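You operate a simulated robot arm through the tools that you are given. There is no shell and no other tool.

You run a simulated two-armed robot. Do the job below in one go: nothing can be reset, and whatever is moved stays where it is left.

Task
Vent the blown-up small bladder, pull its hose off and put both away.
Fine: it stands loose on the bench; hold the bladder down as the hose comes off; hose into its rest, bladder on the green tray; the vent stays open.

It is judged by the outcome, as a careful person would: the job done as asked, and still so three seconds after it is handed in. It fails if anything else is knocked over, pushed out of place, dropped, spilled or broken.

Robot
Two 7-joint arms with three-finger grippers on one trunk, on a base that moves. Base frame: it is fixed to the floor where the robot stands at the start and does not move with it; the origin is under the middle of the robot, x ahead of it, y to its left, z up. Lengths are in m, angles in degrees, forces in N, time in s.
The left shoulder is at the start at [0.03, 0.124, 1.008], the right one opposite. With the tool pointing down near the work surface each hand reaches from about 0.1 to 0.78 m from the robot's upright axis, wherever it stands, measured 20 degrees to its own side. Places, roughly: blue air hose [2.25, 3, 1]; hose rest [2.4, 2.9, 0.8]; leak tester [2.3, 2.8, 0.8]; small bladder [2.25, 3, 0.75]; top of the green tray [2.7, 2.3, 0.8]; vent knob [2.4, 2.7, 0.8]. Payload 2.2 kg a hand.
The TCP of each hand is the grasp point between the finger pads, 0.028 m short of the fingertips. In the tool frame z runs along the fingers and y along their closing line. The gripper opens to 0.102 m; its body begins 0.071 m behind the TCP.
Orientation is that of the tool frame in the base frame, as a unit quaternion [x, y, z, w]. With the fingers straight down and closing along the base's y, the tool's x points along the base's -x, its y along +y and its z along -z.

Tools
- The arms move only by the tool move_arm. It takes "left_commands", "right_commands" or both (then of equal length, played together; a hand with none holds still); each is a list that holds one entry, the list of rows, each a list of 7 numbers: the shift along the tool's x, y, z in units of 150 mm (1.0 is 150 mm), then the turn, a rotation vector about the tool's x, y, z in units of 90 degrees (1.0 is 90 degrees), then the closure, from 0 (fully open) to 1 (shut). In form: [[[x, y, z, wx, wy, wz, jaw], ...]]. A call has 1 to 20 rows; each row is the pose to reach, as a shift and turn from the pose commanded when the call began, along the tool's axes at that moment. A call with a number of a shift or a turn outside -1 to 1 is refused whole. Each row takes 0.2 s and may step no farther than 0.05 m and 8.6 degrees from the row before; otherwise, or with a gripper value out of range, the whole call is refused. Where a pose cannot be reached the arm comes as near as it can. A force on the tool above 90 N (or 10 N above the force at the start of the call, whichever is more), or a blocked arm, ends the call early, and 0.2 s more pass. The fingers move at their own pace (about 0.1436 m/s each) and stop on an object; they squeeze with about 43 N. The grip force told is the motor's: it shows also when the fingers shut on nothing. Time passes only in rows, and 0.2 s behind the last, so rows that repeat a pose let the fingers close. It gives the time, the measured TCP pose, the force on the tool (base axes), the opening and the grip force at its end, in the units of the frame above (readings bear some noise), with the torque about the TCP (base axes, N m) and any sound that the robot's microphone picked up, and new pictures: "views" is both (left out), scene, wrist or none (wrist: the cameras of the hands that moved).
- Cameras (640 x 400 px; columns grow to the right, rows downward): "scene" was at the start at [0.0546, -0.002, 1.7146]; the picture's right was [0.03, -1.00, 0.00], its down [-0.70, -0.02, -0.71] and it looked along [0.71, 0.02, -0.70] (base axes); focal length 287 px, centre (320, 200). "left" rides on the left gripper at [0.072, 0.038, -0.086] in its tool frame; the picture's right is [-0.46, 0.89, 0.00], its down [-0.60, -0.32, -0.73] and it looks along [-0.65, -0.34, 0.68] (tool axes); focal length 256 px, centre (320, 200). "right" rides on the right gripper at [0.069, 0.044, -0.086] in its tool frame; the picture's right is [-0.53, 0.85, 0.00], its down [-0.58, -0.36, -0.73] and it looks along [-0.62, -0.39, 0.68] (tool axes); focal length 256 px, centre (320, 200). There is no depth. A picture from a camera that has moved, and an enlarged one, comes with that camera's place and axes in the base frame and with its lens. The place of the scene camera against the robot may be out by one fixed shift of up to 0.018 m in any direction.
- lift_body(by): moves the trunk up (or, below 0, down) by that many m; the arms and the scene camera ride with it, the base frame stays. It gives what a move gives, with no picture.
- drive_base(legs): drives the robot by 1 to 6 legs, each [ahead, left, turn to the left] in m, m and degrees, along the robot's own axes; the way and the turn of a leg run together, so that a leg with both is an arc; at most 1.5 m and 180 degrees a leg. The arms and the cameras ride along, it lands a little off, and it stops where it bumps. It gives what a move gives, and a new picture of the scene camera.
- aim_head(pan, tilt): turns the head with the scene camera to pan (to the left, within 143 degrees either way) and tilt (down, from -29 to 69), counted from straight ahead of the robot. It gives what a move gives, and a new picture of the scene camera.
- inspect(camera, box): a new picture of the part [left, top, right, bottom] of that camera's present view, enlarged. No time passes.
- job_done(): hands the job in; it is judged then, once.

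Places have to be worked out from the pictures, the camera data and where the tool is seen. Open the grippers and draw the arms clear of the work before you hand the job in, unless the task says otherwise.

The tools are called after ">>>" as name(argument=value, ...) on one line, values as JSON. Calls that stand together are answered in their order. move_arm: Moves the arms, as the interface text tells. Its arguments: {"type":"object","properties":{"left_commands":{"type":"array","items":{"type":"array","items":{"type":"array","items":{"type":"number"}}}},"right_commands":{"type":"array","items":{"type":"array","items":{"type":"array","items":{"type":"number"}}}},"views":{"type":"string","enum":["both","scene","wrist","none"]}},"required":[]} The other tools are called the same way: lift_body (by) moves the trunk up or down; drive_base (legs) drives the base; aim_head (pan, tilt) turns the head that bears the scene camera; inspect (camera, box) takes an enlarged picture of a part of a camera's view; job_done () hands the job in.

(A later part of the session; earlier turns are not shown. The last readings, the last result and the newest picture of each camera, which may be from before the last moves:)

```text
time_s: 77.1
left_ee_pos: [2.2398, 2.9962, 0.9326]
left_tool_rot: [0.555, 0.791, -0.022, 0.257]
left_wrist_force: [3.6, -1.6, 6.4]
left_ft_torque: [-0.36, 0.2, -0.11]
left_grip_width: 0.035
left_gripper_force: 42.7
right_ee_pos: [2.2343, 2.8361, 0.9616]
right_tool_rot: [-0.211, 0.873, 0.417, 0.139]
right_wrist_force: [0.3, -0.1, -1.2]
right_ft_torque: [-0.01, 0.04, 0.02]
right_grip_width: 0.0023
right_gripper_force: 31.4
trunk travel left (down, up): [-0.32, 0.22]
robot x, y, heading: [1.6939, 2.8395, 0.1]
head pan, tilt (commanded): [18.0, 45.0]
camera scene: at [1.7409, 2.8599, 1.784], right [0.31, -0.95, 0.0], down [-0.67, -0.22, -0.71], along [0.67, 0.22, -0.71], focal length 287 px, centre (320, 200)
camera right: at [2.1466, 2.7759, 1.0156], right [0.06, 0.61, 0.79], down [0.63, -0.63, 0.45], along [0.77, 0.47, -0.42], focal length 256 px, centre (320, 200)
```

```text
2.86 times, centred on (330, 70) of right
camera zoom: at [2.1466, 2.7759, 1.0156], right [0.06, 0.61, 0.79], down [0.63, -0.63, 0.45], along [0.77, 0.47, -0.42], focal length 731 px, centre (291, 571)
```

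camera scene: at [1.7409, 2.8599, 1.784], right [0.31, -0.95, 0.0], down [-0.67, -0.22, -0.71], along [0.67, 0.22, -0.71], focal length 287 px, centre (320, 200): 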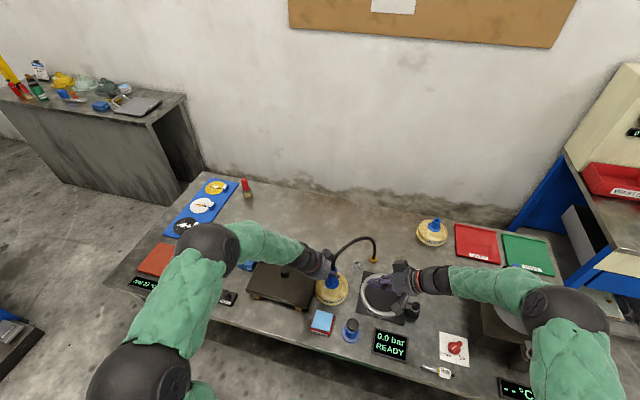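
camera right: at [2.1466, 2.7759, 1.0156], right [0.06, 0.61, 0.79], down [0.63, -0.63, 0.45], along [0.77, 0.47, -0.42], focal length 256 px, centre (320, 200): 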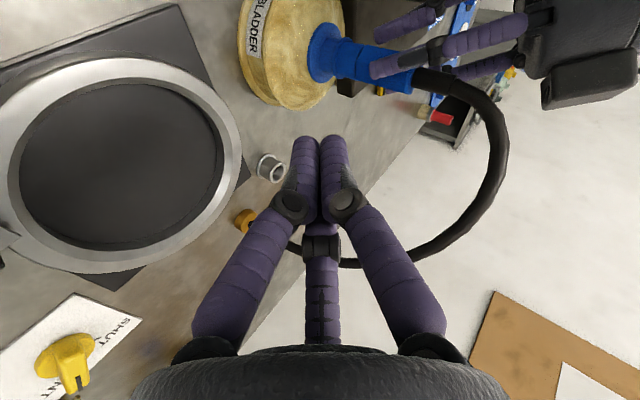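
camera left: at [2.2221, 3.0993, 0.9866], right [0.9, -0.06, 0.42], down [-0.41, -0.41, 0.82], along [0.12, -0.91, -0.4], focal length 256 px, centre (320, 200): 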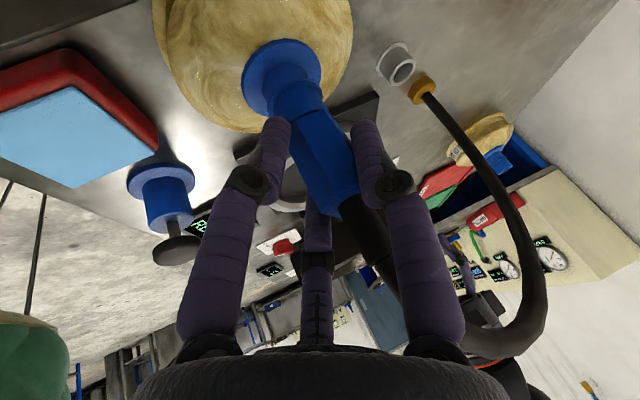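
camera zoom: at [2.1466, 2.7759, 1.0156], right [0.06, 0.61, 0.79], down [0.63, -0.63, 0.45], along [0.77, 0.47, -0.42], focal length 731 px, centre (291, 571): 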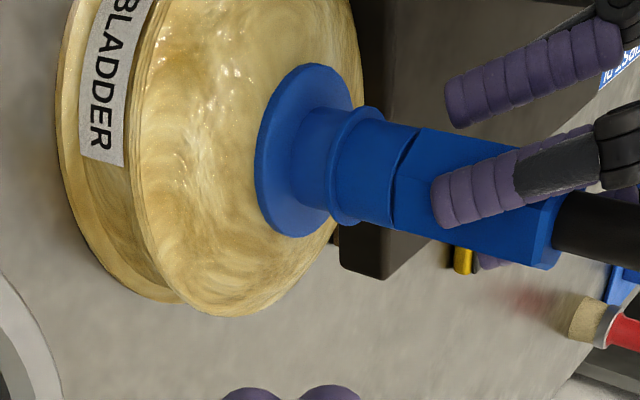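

The interface is visible: bladder neck (flange, collar, tube) below the hex bottom at z≈0.893, with the left fingers only on the hex. I advance the right fingertips along their axis to just above the flange's right edge.

>>> move_arm(right_commands=[[[-0.003, -0.002, 0.16, 0, 0, 0, 1.0], [-0.005, -0.004, 0.32, 0, 0, 0, 1.0], [-0.008, -0.006, 0.48, 0, 0, 0, 1.0], [-0.011, -0.008, 0.64, 0, 0, 0, 1.0], [-0.013, -0.009, 0.74, 0, 0, 0, 1.0]]], views="both")

```text
time_s: 78.3
left_ee_pos: [2.2372, 2.9939, 0.9319]
left_tool_rot: [0.555, 0.791, -0.023, 0.258]
left_wrist_force: [2.3, -0.6, 5.5]
left_ft_torque: [-0.39, 0.31, -0.16]
left_grip_width: 0.035
left_gripper_force: 43.0
right_ee_pos: [2.2432, 2.9214, 0.8952]
right_tool_rot: [-0.211, 0.874, 0.415, 0.139]
right_wrist_force: [0.3, 0.2, -0.1]
right_ft_torque: [0.02, 0.0, -0.01]
right_grip_width: 0.0022
right_gripper_force: 32.0
trunk travel left (down, up): [-0.32, 0.22]
robot x, y, heading: [1.6939, 2.8359, 0.1]
head pan, tilt (commanded): [18.0, 45.0]
camera scene: at [1.7408, 2.8603, 1.7839], right [0.31, -0.95, 0.0], down [-0.67, -0.22, -0.71], along [0.67, 0.22, -0.71], focal length 287 px, centre (320, 200)
camera right: at [2.1563, 2.8628, 0.9484], right [0.06, 0.61, 0.79], down [0.63, -0.63, 0.45], along [0.77, 0.47, -0.42], focal length 256 px, centre (320, 200)
```

scene: 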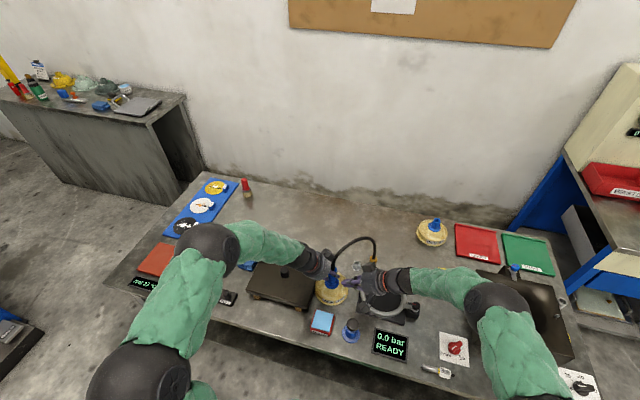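
right: 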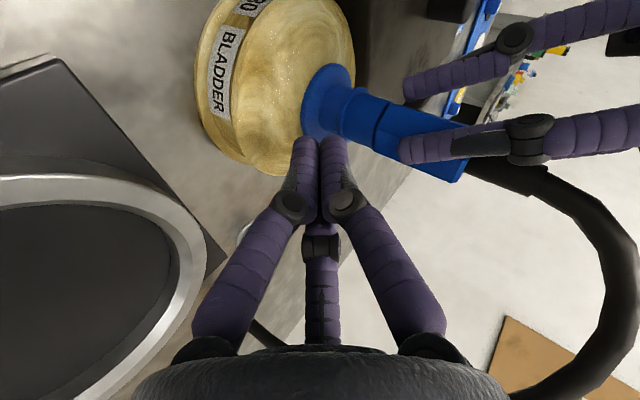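

The tips hover at the flange edge without contact. I nudge in 12 mm left and down a bit, then check for contact force.

>>> move_arm(right_commands=[[[0.001, -0.008, 0.056, 0, 0, 0, 1.0], [0.002, -0.015, 0.113, 0, 0, 0, 1.0], [0.002, -0.015, 0.113, 0, 0, 0, 1.0]]], views="wrist")

```text
time_s: 79.1
left_ee_pos: [2.2392, 2.9955, 0.9322]
left_tool_rot: [0.554, 0.791, -0.023, 0.259]
left_wrist_force: [1.4, 0.2, 6.8]
left_ft_torque: [-0.42, 0.25, -0.17]
left_grip_width: 0.0353
left_gripper_force: 42.9
right_ee_pos: [2.2469, 2.9345, 0.8828]
right_tool_rot: [-0.211, 0.873, 0.417, 0.139]
right_wrist_force: [-0.2, -0.5, -0.5]
right_ft_torque: [-0.02, -0.01, 0.01]
right_grip_width: 0.0021
right_gripper_force: 31.7
trunk travel left (down, up): [-0.32, 0.22]
robot x, y, heading: [1.6927, 2.8382, 0.1]
head pan, tilt (commanded): [18.0, 45.0]
camera right: at [2.1589, 2.8746, 0.9359], right [0.06, 0.61, 0.79], down [0.63, -0.63, 0.45], along [0.77, 0.47, -0.42], focal length 256 px, centre (320, 200)
```

right: 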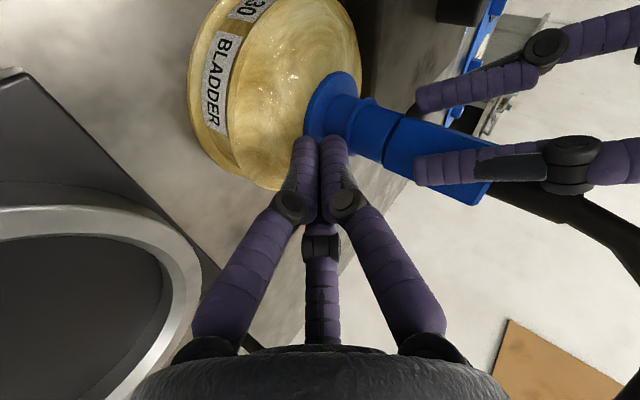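

Still no contact at tip z≈0.866. I lower straight down in small steps.

>>> move_arm(right_commands=[[[0.008, -0.013, 0.012, 0, 0, 0, 1.0], [0.017, -0.027, 0.025, 0, 0, 0, 1.0], [0.025, -0.04, 0.037, 0, 0, 0, 1.0], [0.025, -0.04, 0.037, 0, 0, 0, 1.0]]], views="wrist")

```text
time_s: 80.1
left_ee_pos: [2.2397, 2.9954, 0.9331]
left_tool_rot: [0.554, 0.791, -0.023, 0.258]
left_wrist_force: [-0.1, 0.1, 6.1]
left_ft_torque: [-0.43, 0.29, -0.2]
left_grip_width: 0.0347
left_gripper_force: 43.2
right_ee_pos: [2.2458, 2.9336, 0.8744]
right_tool_rot: [-0.212, 0.873, 0.417, 0.138]
right_wrist_force: [0.2, 0.0, -1.6]
right_ft_torque: [-0.01, 0.01, -0.01]
right_grip_width: 0.002
right_gripper_force: 31.7
trunk travel left (down, up): [-0.32, 0.22]
robot x, y, heading: [1.6877, 2.8398, 0.1]
head pan, tilt (commanded): [18.0, 45.0]
camera right: at [2.1585, 2.8744, 0.9274], right [0.06, 0.61, 0.79], down [0.63, -0.63, 0.45], along [0.77, 0.47, -0.42], focal length 256 px, centre (320, 200)
```

right: 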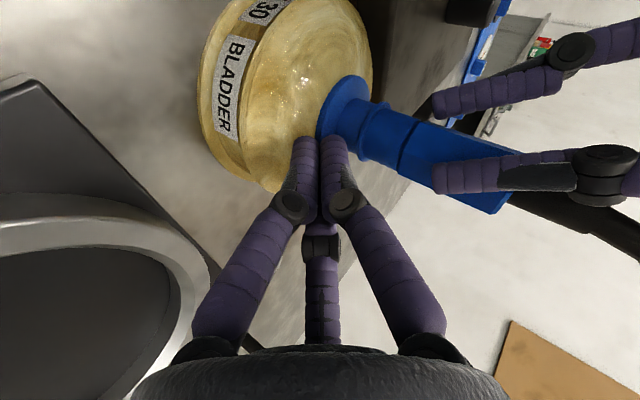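

Not touching yet at tip z≈0.857. I continue down in 2–3 mm steps.

>>> move_arm(right_commands=[[[0.006, -0.009, 0.008, 0, 0, 0, 1.0], [0.011, -0.018, 0.016, 0, 0, 0, 1.0], [0.017, -0.027, 0.025, 0, 0, 0, 1.0], [0.022, -0.036, 0.033, 0, 0, 0, 1.0], [0.022, -0.036, 0.033, 0, 0, 0, 1.0]]], views="wrist")

```text
time_s: 81.3
left_ee_pos: [2.2368, 2.9938, 0.9358]
left_tool_rot: [0.554, 0.791, -0.021, 0.259]
left_wrist_force: [3.1, -2.3, 0.6]
left_ft_torque: [-0.09, -0.17, 0.04]
left_grip_width: 0.0344
left_gripper_force: 43.2
right_ee_pos: [2.2462, 2.9355, 0.8707]
right_tool_rot: [-0.213, 0.871, 0.419, 0.142]
right_wrist_force: [-7.2, -2.3, 47.8]
right_ft_torque: [0.55, 0.25, 0.04]
right_grip_width: 0.0022
right_gripper_force: 31.4
trunk travel left (down, up): [-0.32, 0.22]
robot x, y, heading: [1.6918, 2.8414, -0.1]
head pan, tilt (commanded): [18.0, 45.0]
camera right: at [2.1585, 2.8744, 0.9234], right [0.05, 0.61, 0.79], down [0.63, -0.64, 0.45], along [0.78, 0.48, -0.42], focal length 256 px, centre (320, 200)
```

right: 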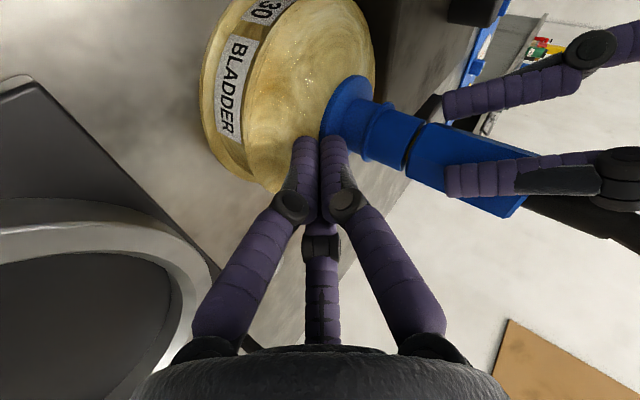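

Now I press with about 48 N on the bladder. The left hand's load changed, so I inspect the joint between neck and fitting.

>>> inspect(camera="right", box=[280, 40, 560, 240])

>>> inspect(camera="left", box=[0, 0, 640, 400])

```text
2.00 times, centred on (420, 140) of right
camera zoom: at [2.1585, 2.8744, 0.9234], right [0.05, 0.61, 0.79], down [0.63, -0.64, 0.45], along [0.78, 0.48, -0.42], focal length 512 px, centre (120, 320)
```

zoom: 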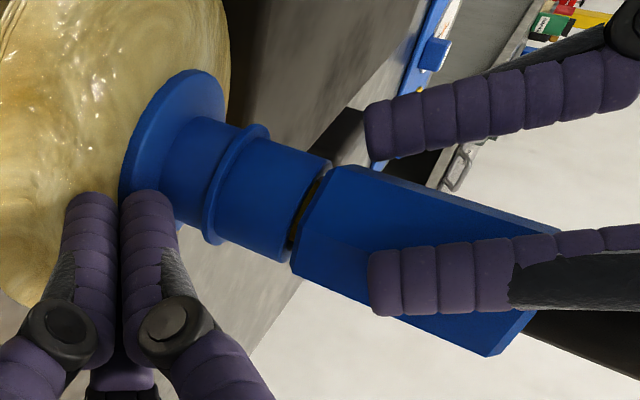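

```text
1.00 times, centred on (320, 200) of left (not enlarged: the box is as wide or as high as the picture)
camera zoom: at [2.2197, 3.0993, 0.9883], right [0.9, -0.06, 0.42], down [-0.41, -0.41, 0.81], along [0.12, -0.91, -0.4], focal length 256 px, centre (320, 200)
```

zoom: 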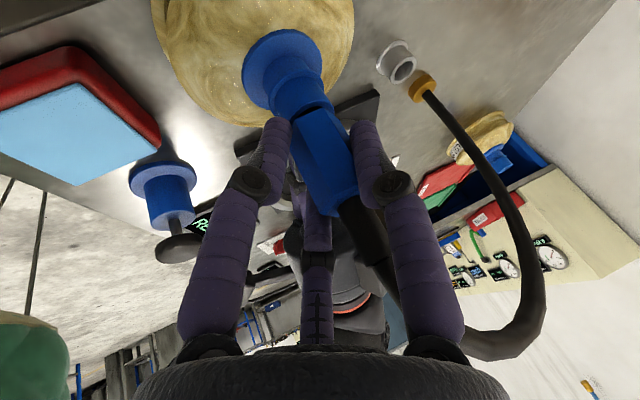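

A small gap already shows between tube and hex. With the right hand pressing down, I pull the left hand straight up 3 cm slowly.

>>> move_arm(left_commands=[[[-0.0145, 0.0083, -0.0288, 0, 0, 0, 1.0], [-0.0289, 0.0166, -0.0577, 0, 0, 0, 1.0], [-0.0434, 0.0249, -0.0865, 0, 0, 0, 1.0], [-0.0578, 0.0333, -0.1153, 0, 0, 0, 1.0], [-0.0723, 0.0416, -0.144, 0, 0, 0, 1.0], [-0.0867, 0.0499, -0.173, 0, 0, 0, 1.0]]], views="both")

```text
time_s: 82.7
left_ee_pos: [2.2358, 2.995, 0.9649]
left_tool_rot: [0.553, 0.791, -0.021, 0.259]
left_wrist_force: [0.4, 0.4, -0.5]
left_ft_torque: [-0.02, -0.02, 0.02]
left_grip_width: 0.0328
left_gripper_force: 42.2
right_ee_pos: [2.246, 2.934, 0.8712]
right_tool_rot: [-0.213, 0.872, 0.418, 0.141]
right_wrist_force: [-1.9, -1.7, 50.5]
right_ft_torque: [0.6, 0.13, 0.03]
right_grip_width: 0.0021
right_gripper_force: 31.6
trunk travel left (down, up): [-0.32, 0.22]
robot x, y, heading: [1.6934, 2.8397, -0.2]
head pan, tilt (commanded): [18.0, 45.0]
camera scene: at [1.736, 2.8593, 1.7842], right [0.31, -0.95, 0.0], down [-0.67, -0.22, -0.71], along [0.67, 0.22, -0.71], focal length 287 px, centre (320, 200)
camera left: at [2.2201, 3.1001, 1.0175], right [0.9, -0.06, 0.43], down [-0.41, -0.41, 0.81], along [0.12, -0.91, -0.4], focal length 256 px, centre (320, 200)
```

scene: 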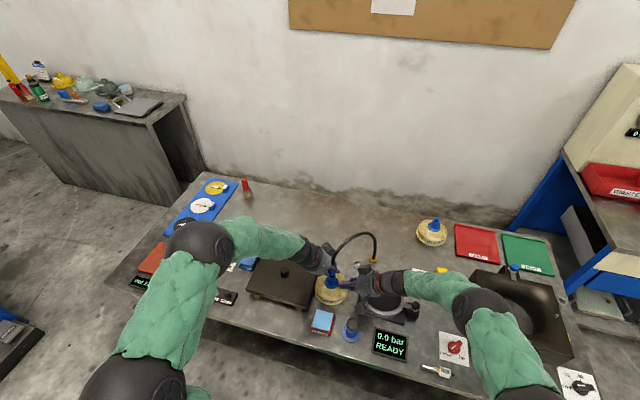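
left: 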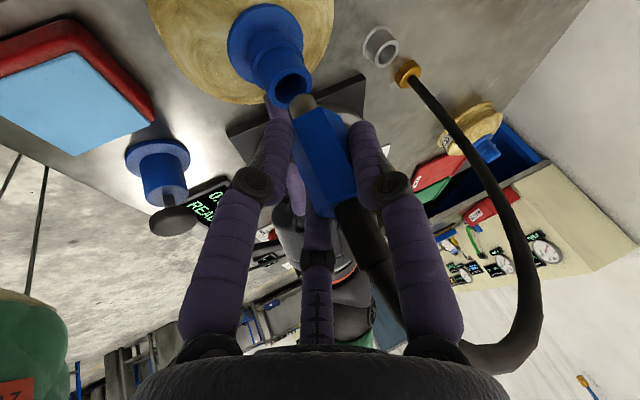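

The hose is off: the fitting with its short nose is clear of the open neck and the bladder stands still. I lift a further 4 cm with the left hand while keeping the right pressing, then ease off.

>>> move_arm(left_commands=[[[-0.029, 0.0166, -0.0577, 0, 0, 0, 1.0], [-0.058, 0.0333, -0.1153, 0, 0, 0, 1.0], [-0.0867, 0.05, -0.173, 0, 0, 0, 1.0], [-0.1156, 0.0665, -0.2307, 0, 0, 0, 1.0]]], right_commands=[[[0, 0, 0, 0, 0, 0, 1.0], [0, 0, 0, 0, 0, 0, 1.0], [-0.01, 0.016, -0.015, 0, 0, 0, 1.0], [-0.02, 0.032, -0.03, 0, 0, 0, 1.0]]], views="wrist")

>>> inspect(camera="left", box=[220, 0, 440, 240])

```text
time_s: 83.7
left_ee_pos: [2.239, 2.994, 1.0022]
left_tool_rot: [0.554, 0.791, -0.021, 0.258]
left_wrist_force: [0.3, -1.7, 0.2]
left_ft_torque: [0.0, -0.02, 0.01]
left_grip_width: 0.0328
left_gripper_force: 43.2
right_ee_pos: [2.2452, 2.9332, 0.8703]
right_tool_rot: [-0.21, 0.875, 0.414, 0.139]
right_wrist_force: [5.7, -6.5, 9.1]
right_ft_torque: [-0.08, -0.12, -0.09]
right_grip_width: 0.002
right_gripper_force: 31.7
trunk travel left (down, up): [-0.32, 0.22]
robot x, y, heading: [1.6926, 2.8404, -0.1]
head pan, tilt (commanded): [18.0, 45.0]
camera right: at [2.1575, 2.8733, 0.924], right [0.06, 0.62, 0.79], down [0.63, -0.63, 0.45], along [0.77, 0.47, -0.43], focal length 256 px, centre (320, 200)
camera left: at [2.2233, 3.0997, 1.0556], right [0.9, -0.06, 0.42], down [-0.41, -0.41, 0.82], along [0.12, -0.91, -0.4], focal length 256 px, centre (320, 200)
```

right: 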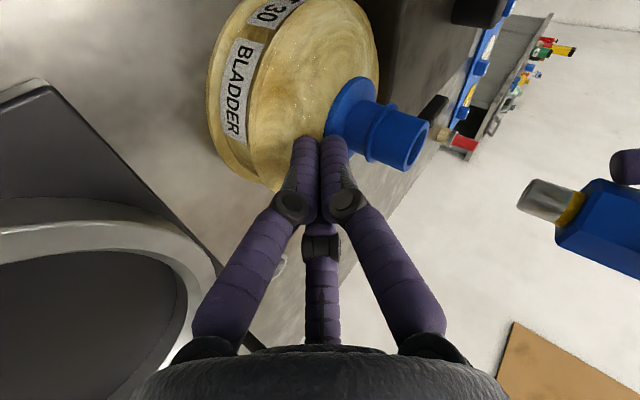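
left: 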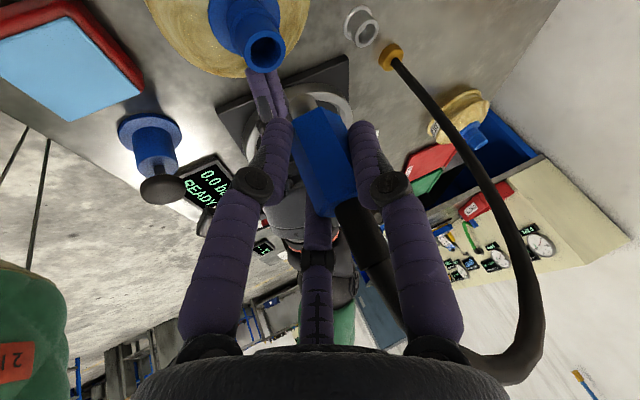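

```text
1.67 times, centred on (330, 120) of left
camera zoom: at [2.2233, 3.0997, 1.0556], right [0.9, -0.06, 0.42], down [-0.41, -0.41, 0.82], along [0.12, -0.91, -0.4], focal length 427 px, centre (303, 333)
```

zoom: 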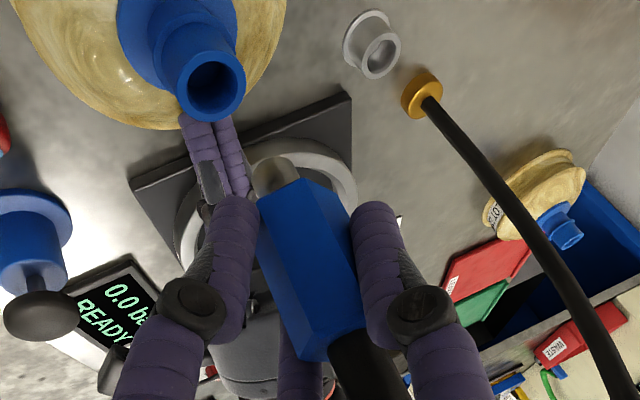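

The fitting shows a steel nose about 18 mm long below the hex. I enlarge it in the right wrist view to check its tilt in the grip.

>>> inspect(camera="right", box=[480, 130, 640, 330])

```text
2.00 times, centred on (560, 230) of right
camera zoom: at [2.1575, 2.8733, 0.924], right [0.06, 0.62, 0.79], down [0.63, -0.63, 0.45], along [0.77, 0.47, -0.43], focal length 512 px, centre (-160, 140)
```

zoom: 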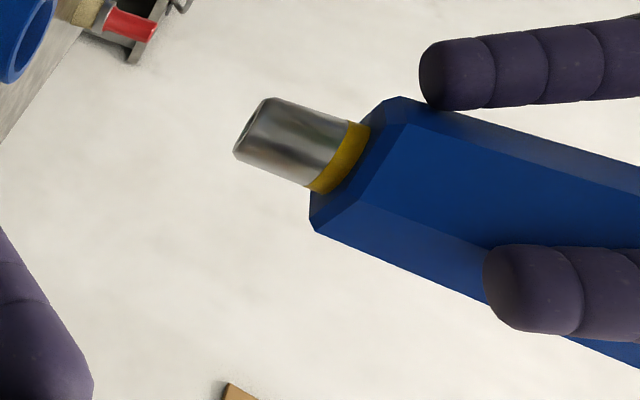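

The fitting hangs almost vertical. I take a closer left-wrist enlargement of nose and cup for accurate positions.

>>> inspect(camera="left", box=[320, 0, 420, 80])

>>> inspect(camera="left", box=[260, 70, 400, 240])

```text
5.00 times, centred on (370, 40) of left
camera zoom: at [2.2233, 3.0997, 1.0556], right [0.9, -0.06, 0.42], down [-0.41, -0.41, 0.82], along [0.12, -0.91, -0.4], focal length 1280 px, centre (70, 1000)
```

zoom: 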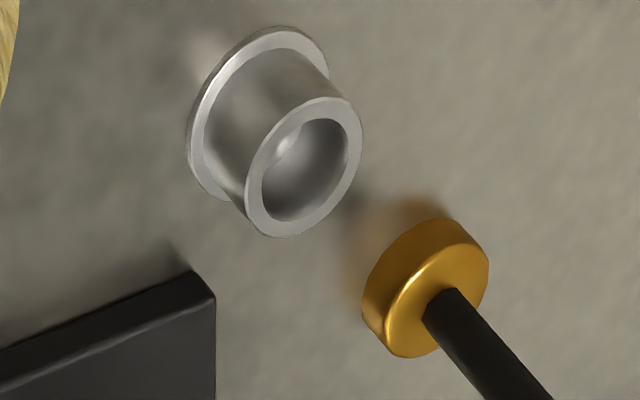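

```text
2.35 times, centred on (330, 155) of left
camera zoom: at [2.2233, 3.0997, 1.0556], right [0.9, -0.06, 0.42], down [-0.41, -0.41, 0.82], along [0.12, -0.91, -0.4], focal length 602 px, centre (296, 306)
```

zoom: 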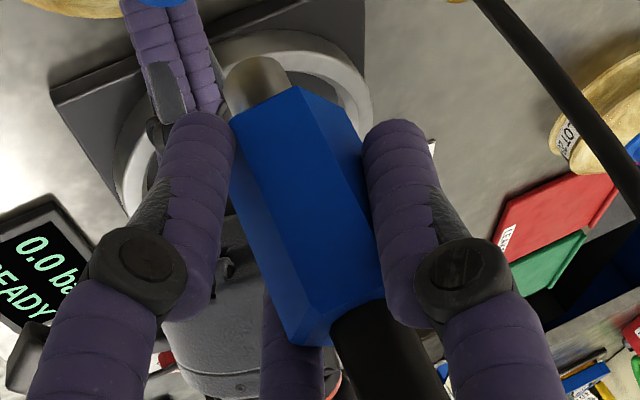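

Cup centre is [2.376, 2.920], top 0.824, bore ≈22 mm; the nose (≈16 mm wide) tip is at [2.256, 2.993, 0.949] and vertical. I first withdraw the right hand up and back from the bladder.

>>> move_arm(right_commands=[[[-0.028, 0.045, -0.041, 0, 0, 0, 1.0], [-0.056, 0.089, -0.082, 0, 0, 0, 1.0], [-0.056, 0.089, -0.25, 0, 0, 0, 1.0], [-0.056, 0.089, -0.45, 0, 0, 0, 1.0], [-0.056, 0.089, -0.65, 0, 0, 0, 1.0], [-0.056, 0.089, -0.88, 0, 0, 0, 1.0]]], views="both")

```text
time_s: 85.1
left_ee_pos: [2.2396, 2.9948, 1.0018]
left_tool_rot: [0.554, 0.791, -0.022, 0.257]
left_wrist_force: [0.3, -0.3, -0.4]
left_ft_torque: [0.0, 0.02, 0.0]
left_grip_width: 0.0324
left_gripper_force: 43.2
right_ee_pos: [2.2377, 2.8412, 0.9663]
right_tool_rot: [-0.211, 0.873, 0.416, 0.138]
right_wrist_force: [-0.8, -0.3, 1.0]
right_ft_torque: [-0.02, -0.03, -0.01]
right_grip_width: 0.0021
right_gripper_force: 31.2
trunk travel left (down, up): [-0.32, 0.22]
robot x, y, heading: [1.6894, 2.8416, -0.1]
head pan, tilt (commanded): [18.0, 45.0]
camera scene: at [1.7404, 2.8595, 1.784], right [0.31, -0.95, 0.0], down [-0.67, -0.22, -0.71], along [0.67, 0.22, -0.71], focal length 287 px, centre (320, 200)
camera right: at [2.1506, 2.7812, 1.0187], right [0.06, 0.61, 0.79], down [0.63, -0.63, 0.45], along [0.77, 0.47, -0.42], focal length 256 px, centre (320, 200)
```

scene: 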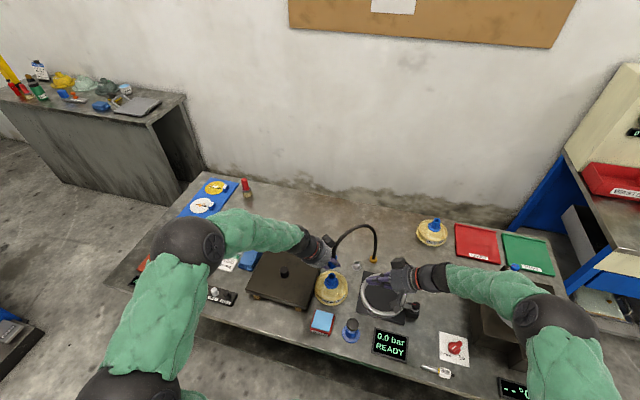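
right: 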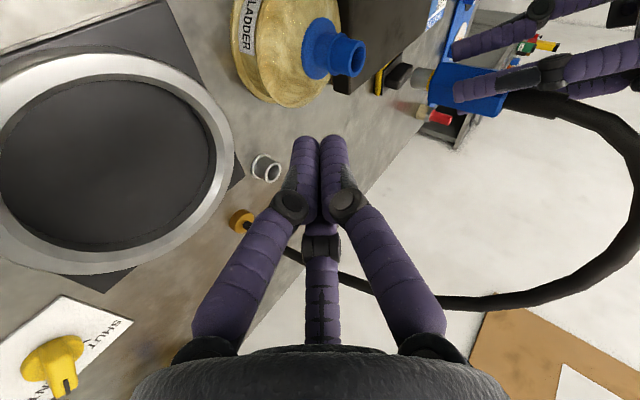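

The bladder stands undisturbed. I carry the fitting at height to above the cup while backing the right hand 5 cm more to watch.

>>> move_arm(left_commands=[[[-0.0896, 0.0739, 0.0661, 0, 0, 0, 1.0], [-0.179, 0.1477, 0.1323, 0, 0, 0, 1.0], [-0.2687, 0.2216, 0.1984, 0, 0, 0, 1.0], [-0.3583, 0.2954, 0.2646, 0, 0, 0, 1.0], [-0.4479, 0.3693, 0.3307, 0, 0, 0, 1.0], [-0.5374, 0.4431, 0.3969, 0, 0, 0, 1.0], [-0.627, 0.517, 0.463, 0, 0, 0, 1.0], [-0.627, 0.517, 0.463, 0, 0, 0, 1.0]]], right_commands=[[[0, 0, -0.1, 0, 0, 0, 1.0], [0, 0, -0.2, 0, 0, 0, 1.0], [0, 0, -0.3, 0, 0, 0, 1.0], [0, 0, -0.333, 0, 0, 0, 1.0], [0, 0, -0.333, 0, 0, 0, 1.0], [0, 0, -0.333, 0, 0, 0, 1.0], [0, 0, -0.333, 0, 0, 0, 1.0], [0, 0, -0.333, 0, 0, 0, 1.0]]], views="both")

```text
time_s: 86.9
left_ee_pos: [2.3574, 2.9223, 1.0003]
left_tool_rot: [0.554, 0.791, -0.023, 0.257]
left_wrist_force: [-1.0, 1.0, -0.8]
left_ft_torque: [0.01, 0.03, 0.01]
left_grip_width: 0.0325
left_gripper_force: 43.2
right_ee_pos: [2.2366, 2.8016, 0.9966]
right_tool_rot: [-0.212, 0.873, 0.416, 0.138]
right_wrist_force: [-0.3, -0.7, 0.8]
right_ft_torque: [-0.02, -0.03, -0.03]
right_grip_width: 0.0022
right_gripper_force: 31.2
trunk travel left (down, up): [-0.32, 0.22]
robot x, y, heading: [1.6905, 2.8418, -0.0]
head pan, tilt (commanded): [18.0, 45.0]
camera scene: at [1.7405, 2.8606, 1.7839], right [0.31, -0.95, 0.0], down [-0.67, -0.22, -0.71], along [0.67, 0.22, -0.71], focal length 287 px, centre (320, 200)
camera right: at [2.148, 2.7416, 1.0498], right [0.06, 0.61, 0.79], down [0.63, -0.63, 0.45], along [0.77, 0.47, -0.42], focal length 256 px, centre (320, 200)
camera left: at [2.3416, 3.0271, 1.0542], right [0.9, -0.06, 0.42], down [-0.41, -0.41, 0.82], along [0.12, -0.91, -0.4], focal length 256 px, centre (320, 200)
```

scene: 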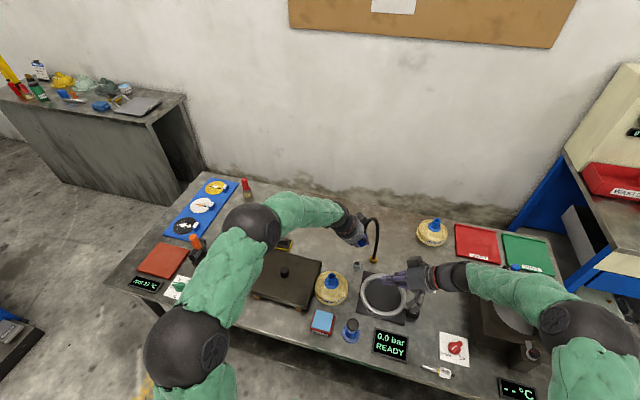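
right: 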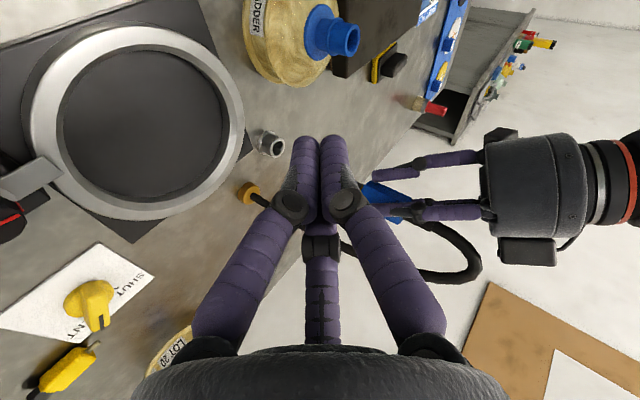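
left: 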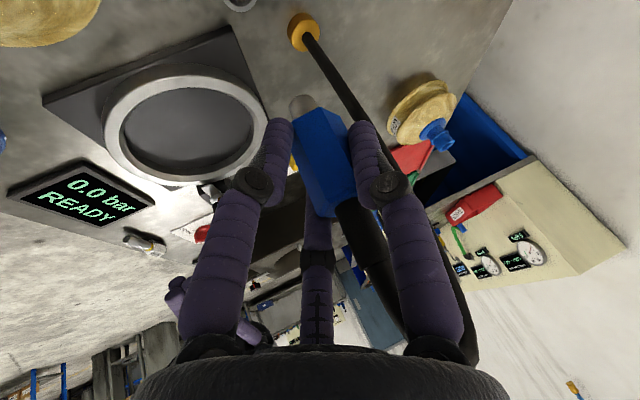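

The right fingers block the view of the fitting; I open them (nothing is near) to see nose and cup together.

>>> move_arm(right_commands=[[[0, 0, 0, 0, 0, 0, 0.6], [0, 0, 0, 0, 0, 0, 0.3], [0, 0, 0, 0, 0, 0, 0.0], [0, 0, 0, 0, 0, 0, 0.0]]], views="wrist")

>>> inspect(camera="right", box=[220, 100, 480, 300])

>>> inspect(camera="left", box=[210, 0, 370, 130])

```text
time_s: 87.9
left_ee_pos: [2.358, 2.9222, 1.0006]
left_tool_rot: [0.554, 0.791, -0.022, 0.258]
left_wrist_force: [0.0, 0.0, -1.2]
left_ft_torque: [-0.01, 0.0, -0.05]
left_grip_width: 0.0325
left_gripper_force: 43.0
right_ee_pos: [2.2361, 2.802, 0.9964]
right_tool_rot: [-0.212, 0.873, 0.416, 0.139]
right_wrist_force: [-0.2, 0.0, 0.0]
right_ft_torque: [0.0, 0.02, -0.01]
right_grip_width: 0.102
right_gripper_force: 0.1
trunk travel left (down, up): [-0.32, 0.22]
robot x, y, heading: [1.6883, 2.8406, 0.3]
head pan, tilt (commanded): [18.0, 45.0]
camera right: at [2.1484, 2.7413, 1.0495], right [0.06, 0.61, 0.79], down [0.63, -0.63, 0.45], along [0.77, 0.47, -0.42], focal length 256 px, centre (320, 200)
```

right: 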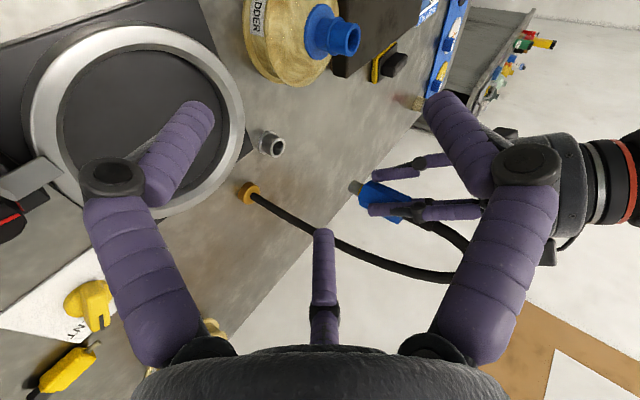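

```text
2.00 times, centred on (350, 200) of right
camera zoom: at [2.1484, 2.7413, 1.0495], right [0.06, 0.61, 0.79], down [0.63, -0.63, 0.45], along [0.77, 0.47, -0.42], focal length 512 px, centre (260, 200)
```

zoom: 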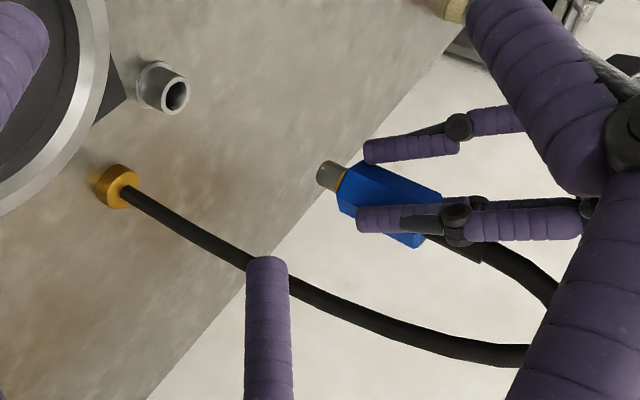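

```text
3.08 times, centred on (290, 65) of left
camera zoom: at [2.3417, 3.0269, 1.0538], right [0.9, -0.06, 0.42], down [-0.41, -0.41, 0.82], along [0.12, -0.91, -0.4], focal length 788 px, centre (412, 615)
```

zoom: 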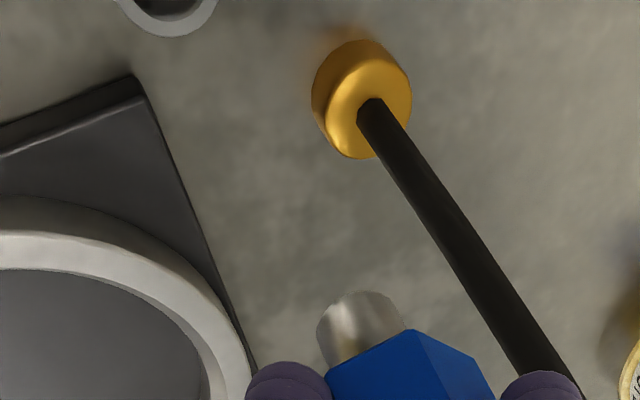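

Both views put the nose about 2–3 mm short in y of the cup axis. I correct +2.5 mm and descend until the nose tip is about 1.4 cm above the cup rim.

>>> move_arm(left_commands=[[[0.052, -0.027, 0.1, 0, 0, 0, 1.0], [0.104, -0.055, 0.2, 0, 0, 0, 1.0], [0.156, -0.083, 0.3, 0, 0, 0, 1.0], [0.208, -0.111, 0.4, 0, 0, 0, 1.0], [0.26, -0.139, 0.5, 0, 0, 0, 1.0], [0.325, -0.175, 0.617, 0, 0, 0, 1.0], [0.325, -0.175, 0.617, 0, 0, 0, 1.0]]], right_commands=[[[0, 0, 0, 0, 0, 0, 0], [0, 0, 0, 0, 0, 0, 0], [0, 0, 0, 0, 0, 0, 0], [0, 0, 0, 0, 0, 0, 0], [0, 0, 0, 0, 0, 0, 0], [0, 0, 0, 0, 0, 0, 0], [0, 0, 0, 0, 0, 0, 0]]], views="both")

>>> inspect(camera="right", box=[220, 90, 380, 210])

>>> inspect(camera="left", box=[240, 30, 400, 150])

```text
time_s: 89.5
left_ee_pos: [2.3584, 2.9234, 0.894]
left_tool_rot: [0.554, 0.791, -0.023, 0.259]
left_wrist_force: [0.4, -0.3, -1.0]
left_ft_torque: [0.0, 0.0, 0.02]
left_grip_width: 0.0324
left_gripper_force: 42.6
right_ee_pos: [2.2368, 2.8023, 0.9966]
right_tool_rot: [-0.211, 0.873, 0.416, 0.138]
right_wrist_force: [-0.5, 0.1, 0.4]
right_ft_torque: [0.0, -0.02, 0.0]
right_grip_width: 0.102
right_gripper_force: 0.1
trunk travel left (down, up): [-0.32, 0.22]
robot x, y, heading: [1.6949, 2.841, 0.1]
head pan, tilt (commanded): [18.0, 45.0]
camera scene: at [1.7408, 2.8601, 1.784], right [0.31, -0.95, 0.0], down [-0.67, -0.22, -0.71], along [0.67, 0.22, -0.71], focal length 287 px, centre (320, 200)
camera right: at [2.1482, 2.7413, 1.0497], right [0.06, 0.61, 0.79], down [0.63, -0.63, 0.45], along [0.77, 0.47, -0.42], focal length 256 px, centre (320, 200)
camera left: at [2.3418, 3.0287, 0.9471], right [0.9, -0.06, 0.42], down [-0.41, -0.41, 0.82], along [0.12, -0.91, -0.4], focal length 256 px, centre (320, 200)
```

scene: 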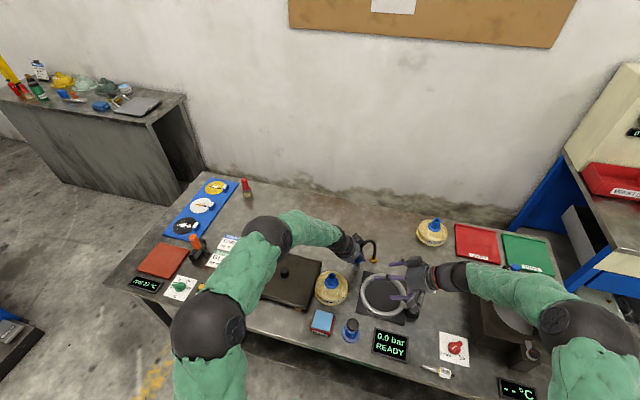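
right: 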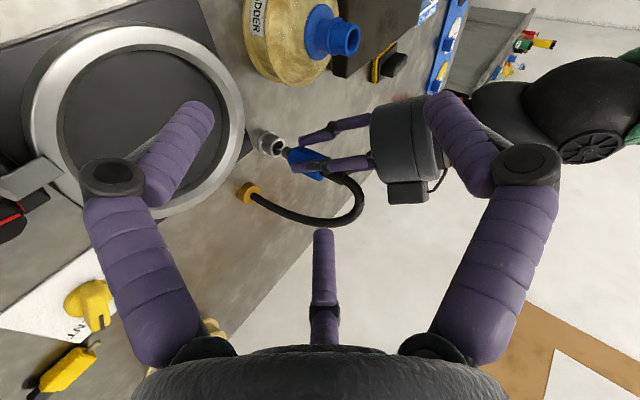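
left: 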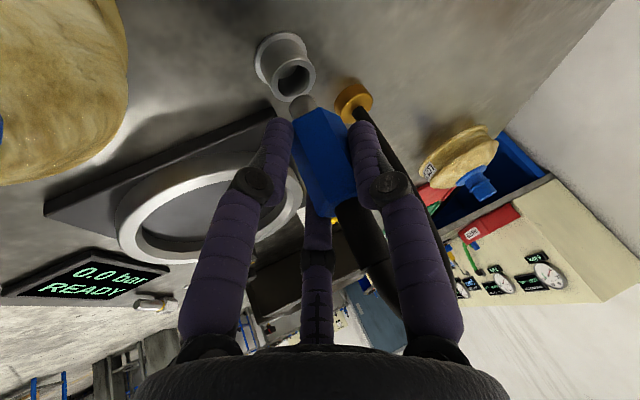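

```text
3.33 times, centred on (300, 150) of right
camera zoom: at [2.1482, 2.7413, 1.0497], right [0.06, 0.61, 0.79], down [0.63, -0.63, 0.45], along [0.77, 0.47, -0.42], focal length 853 px, centre (387, 367)
```

zoom: 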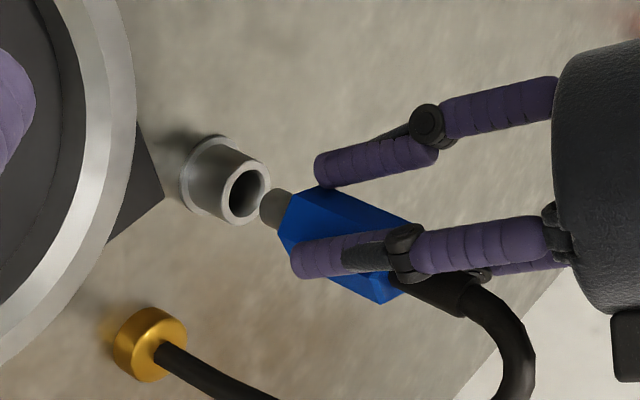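

```text
3.33 times, centred on (320, 90) of left
camera zoom: at [2.3418, 3.0287, 0.9471], right [0.9, -0.06, 0.42], down [-0.41, -0.41, 0.82], along [0.12, -0.91, -0.4], focal length 853 px, centre (320, 567)
```

zoom: 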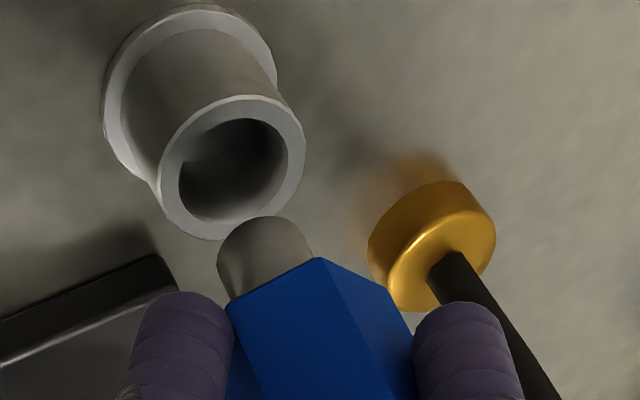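

Left view shows alignment; right view asks ~2 mm more in +y. I correct that and lower 2 cm, into the cup mouth.

>>> move_arm(left_commands=[[[0.012, 0.001, -0.003, 0, 0, 0, 1.0], [0.03, -0.009, 0.03, 0, 0, 0, 1.0], [0.05, -0.021, 0.07, 0, 0, 0, 1.0], [0.07, -0.033, 0.109, 0, 0, 0, 1.0], [0.07, -0.033, 0.109, 0, 0, 0, 1.0]]], views="wrist")

>>> inspect(camera="right", box=[220, 90, 380, 210])

>>> inspect(camera="left", box=[240, 30, 400, 150])

```text
time_s: 90.7
left_ee_pos: [2.3587, 2.9256, 0.8736]
left_tool_rot: [0.554, 0.791, -0.023, 0.257]
left_wrist_force: [0.0, 0.2, 0.1]
left_ft_torque: [-0.02, -0.01, 0.03]
left_grip_width: 0.0323
left_gripper_force: 42.9
right_ee_pos: [2.2359, 2.8014, 0.9966]
right_tool_rot: [-0.212, 0.873, 0.417, 0.137]
right_wrist_force: [0.5, -0.1, -0.2]
right_ft_torque: [0.01, 0.0, -0.02]
right_grip_width: 0.1019
right_gripper_force: 0.1
trunk travel left (down, up): [-0.32, 0.22]
robot x, y, heading: [1.6918, 2.8375, -0.1]
head pan, tilt (commanded): [18.0, 45.0]
camera left: at [2.3418, 3.0307, 0.9273], right [0.9, -0.06, 0.42], down [-0.41, -0.41, 0.82], along [0.12, -0.91, -0.4], focal length 256 px, centre (320, 200)
```

left: 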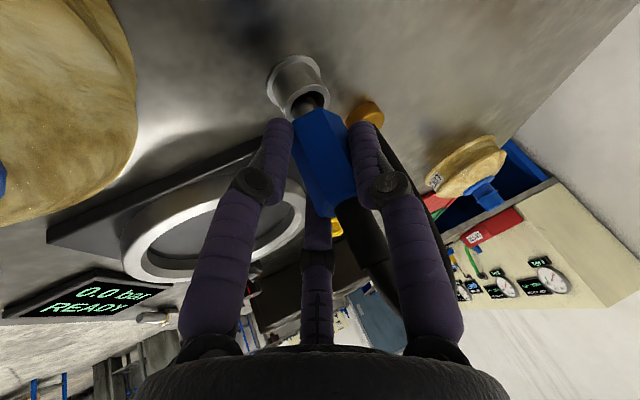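

```text
3.33 times, centred on (300, 150) of right
camera zoom: at [2.1484, 2.7414, 1.0496], right [0.06, 0.61, 0.79], down [0.63, -0.63, 0.45], along [0.77, 0.47, -0.42], focal length 853 px, centre (387, 367)
```

zoom: 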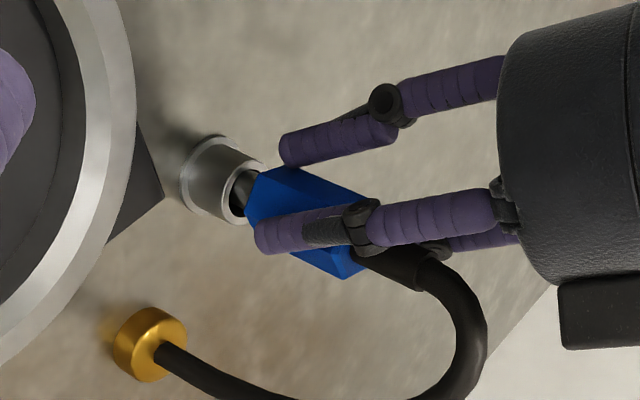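

```text
3.33 times, centred on (320, 90) of left
camera zoom: at [2.3418, 3.0307, 0.9273], right [0.9, -0.06, 0.42], down [-0.41, -0.41, 0.82], along [0.12, -0.91, -0.4], focal length 853 px, centre (320, 567)
```

zoom: 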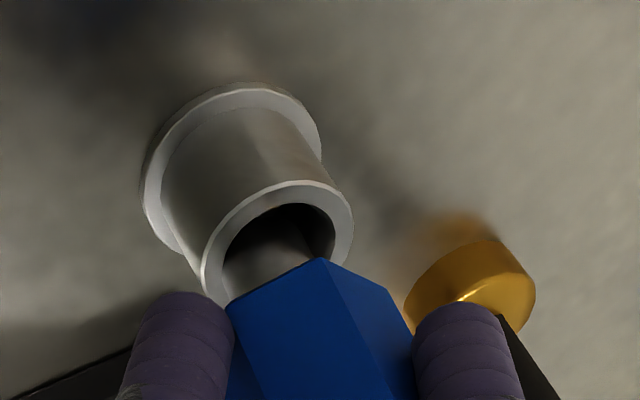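

The nose is entering the bore, slightly to one side. I shift +1.5 mm in x and lower another 12 mm gently.

>>> move_arm(left_commands=[[[-0.0025, 0.009, 0.004, 0, 0, 0, 1.0], [0.009, 0.002, 0.028, 0, 0, 0, 1.0], [0.021, -0.005, 0.052, 0, 0, 0, 1.0], [0.0334, -0.012, 0.076, 0, 0, 0, 1.0], [0.0334, -0.012, 0.076, 0, 0, 0, 1.0]]], views="wrist")

>>> inspect(camera="right", box=[220, 90, 380, 210])

>>> inspect(camera="left", box=[240, 30, 400, 150])

```text
time_s: 91.9
left_ee_pos: [2.3601, 2.9245, 0.8615]
left_tool_rot: [0.554, 0.791, -0.022, 0.257]
left_wrist_force: [1.5, -0.1, 0.2]
left_ft_torque: [0.0, -0.08, 0.01]
left_grip_width: 0.0325
left_gripper_force: 43.0
right_ee_pos: [2.236, 2.8014, 0.9966]
right_tool_rot: [-0.212, 0.873, 0.416, 0.138]
right_wrist_force: [-0.6, -0.2, 0.5]
right_ft_torque: [0.0, 0.0, 0.02]
right_grip_width: 0.1022
right_gripper_force: 0.0
trunk travel left (down, up): [-0.32, 0.22]
robot x, y, heading: [1.692, 2.8396, -0.2]
head pan, tilt (commanded): [18.0, 45.0]
camera left: at [2.3437, 3.0308, 0.9152], right [0.9, -0.06, 0.42], down [-0.41, -0.41, 0.82], along [0.12, -0.91, -0.4], focal length 256 px, centre (320, 200)
```

left: 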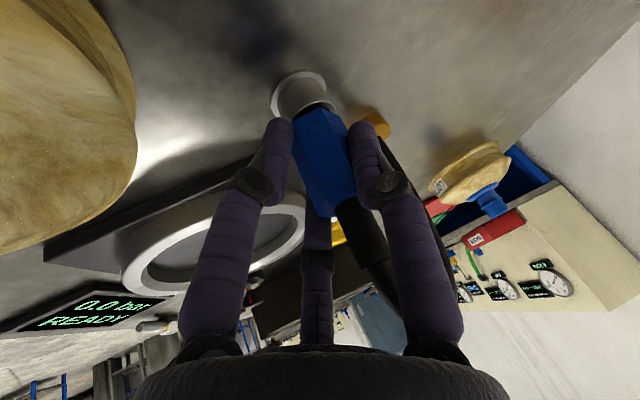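

```text
3.33 times, centred on (300, 150) of right
camera zoom: at [2.1485, 2.7413, 1.0495], right [0.06, 0.61, 0.79], down [0.63, -0.63, 0.45], along [0.77, 0.47, -0.42], focal length 853 px, centre (387, 367)
```

zoom: 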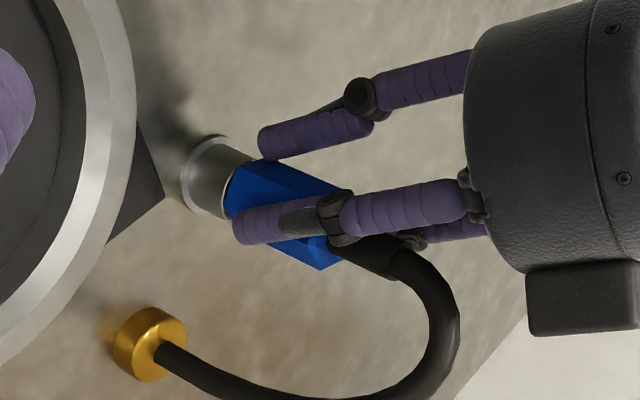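

```text
3.33 times, centred on (320, 90) of left
camera zoom: at [2.3437, 3.0308, 0.9152], right [0.9, -0.06, 0.42], down [-0.41, -0.41, 0.82], along [0.12, -0.91, -0.4], focal length 853 px, centre (320, 567)
```

zoom: 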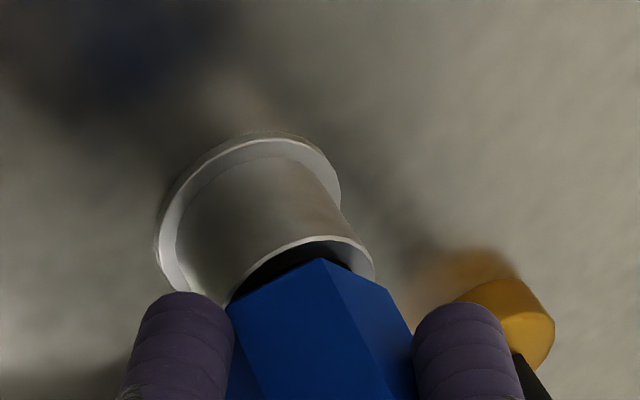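

The nose is in the cup with the hex just above the rim and no side force. I lower the last few millimetres until it seats.

>>> move_arm(left_commands=[[[0.006, -0.0034, 0.0115, 0, 0, 0, 1.0], [0.0115, -0.0067, 0.023, 0, 0, 0, 1.0], [0.0173, -0.01, 0.0346, 0, 0, 0, 1.0], [0.0173, -0.01, 0.0346, 0, 0, 0, 1.0]]], views="wrist")

>>> inspect(camera="right", box=[220, 90, 380, 210])

```text
time_s: 92.9
left_ee_pos: [2.361, 2.9251, 0.8611]
left_tool_rot: [0.554, 0.791, -0.02, 0.261]
left_wrist_force: [-3.0, -1.4, 31.5]
left_ft_torque: [-0.5, 0.11, -0.04]
left_grip_width: 0.0326
left_gripper_force: 42.7
right_ee_pos: [2.2336, 2.8012, 0.9985]
right_tool_rot: [-0.212, 0.873, 0.416, 0.139]
right_wrist_force: [0.0, 0.2, 0.2]
right_ft_torque: [-0.04, 0.02, 0.01]
right_grip_width: 0.1021
right_gripper_force: 0.1
trunk travel left (down, up): [-0.32, 0.22]
robot x, y, heading: [1.6922, 2.8397, 0.0]
head pan, tilt (commanded): [18.0, 45.0]
camera left: at [2.3431, 3.0312, 0.9134], right [0.9, -0.06, 0.43], down [-0.42, -0.41, 0.81], along [0.13, -0.91, -0.4], focal length 256 px, centre (320, 200)
```

left: 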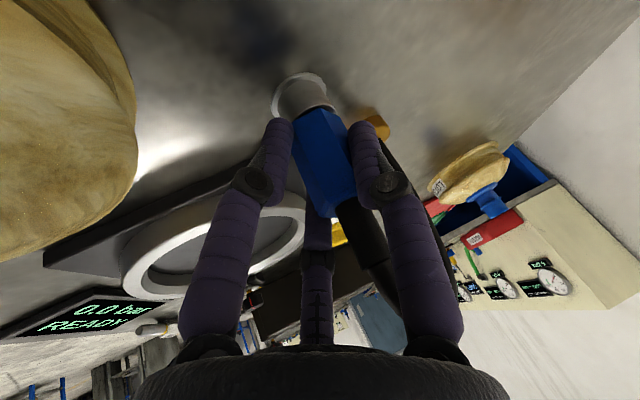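

```text
3.33 times, centred on (300, 150) of right
camera zoom: at [2.146, 2.741, 1.0509], right [0.05, 0.61, 0.79], down [0.63, -0.63, 0.45], along [0.77, 0.47, -0.42], focal length 853 px, centre (387, 367)
```

zoom: 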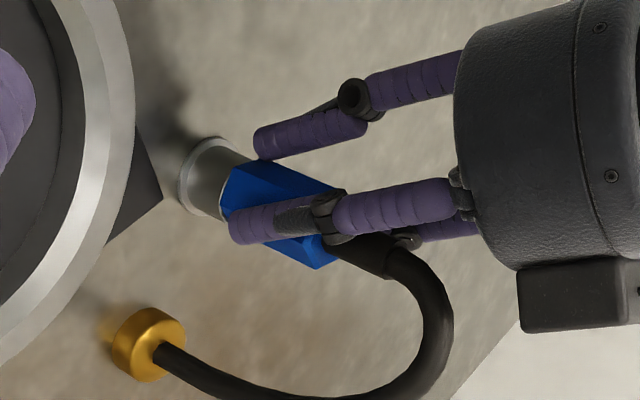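

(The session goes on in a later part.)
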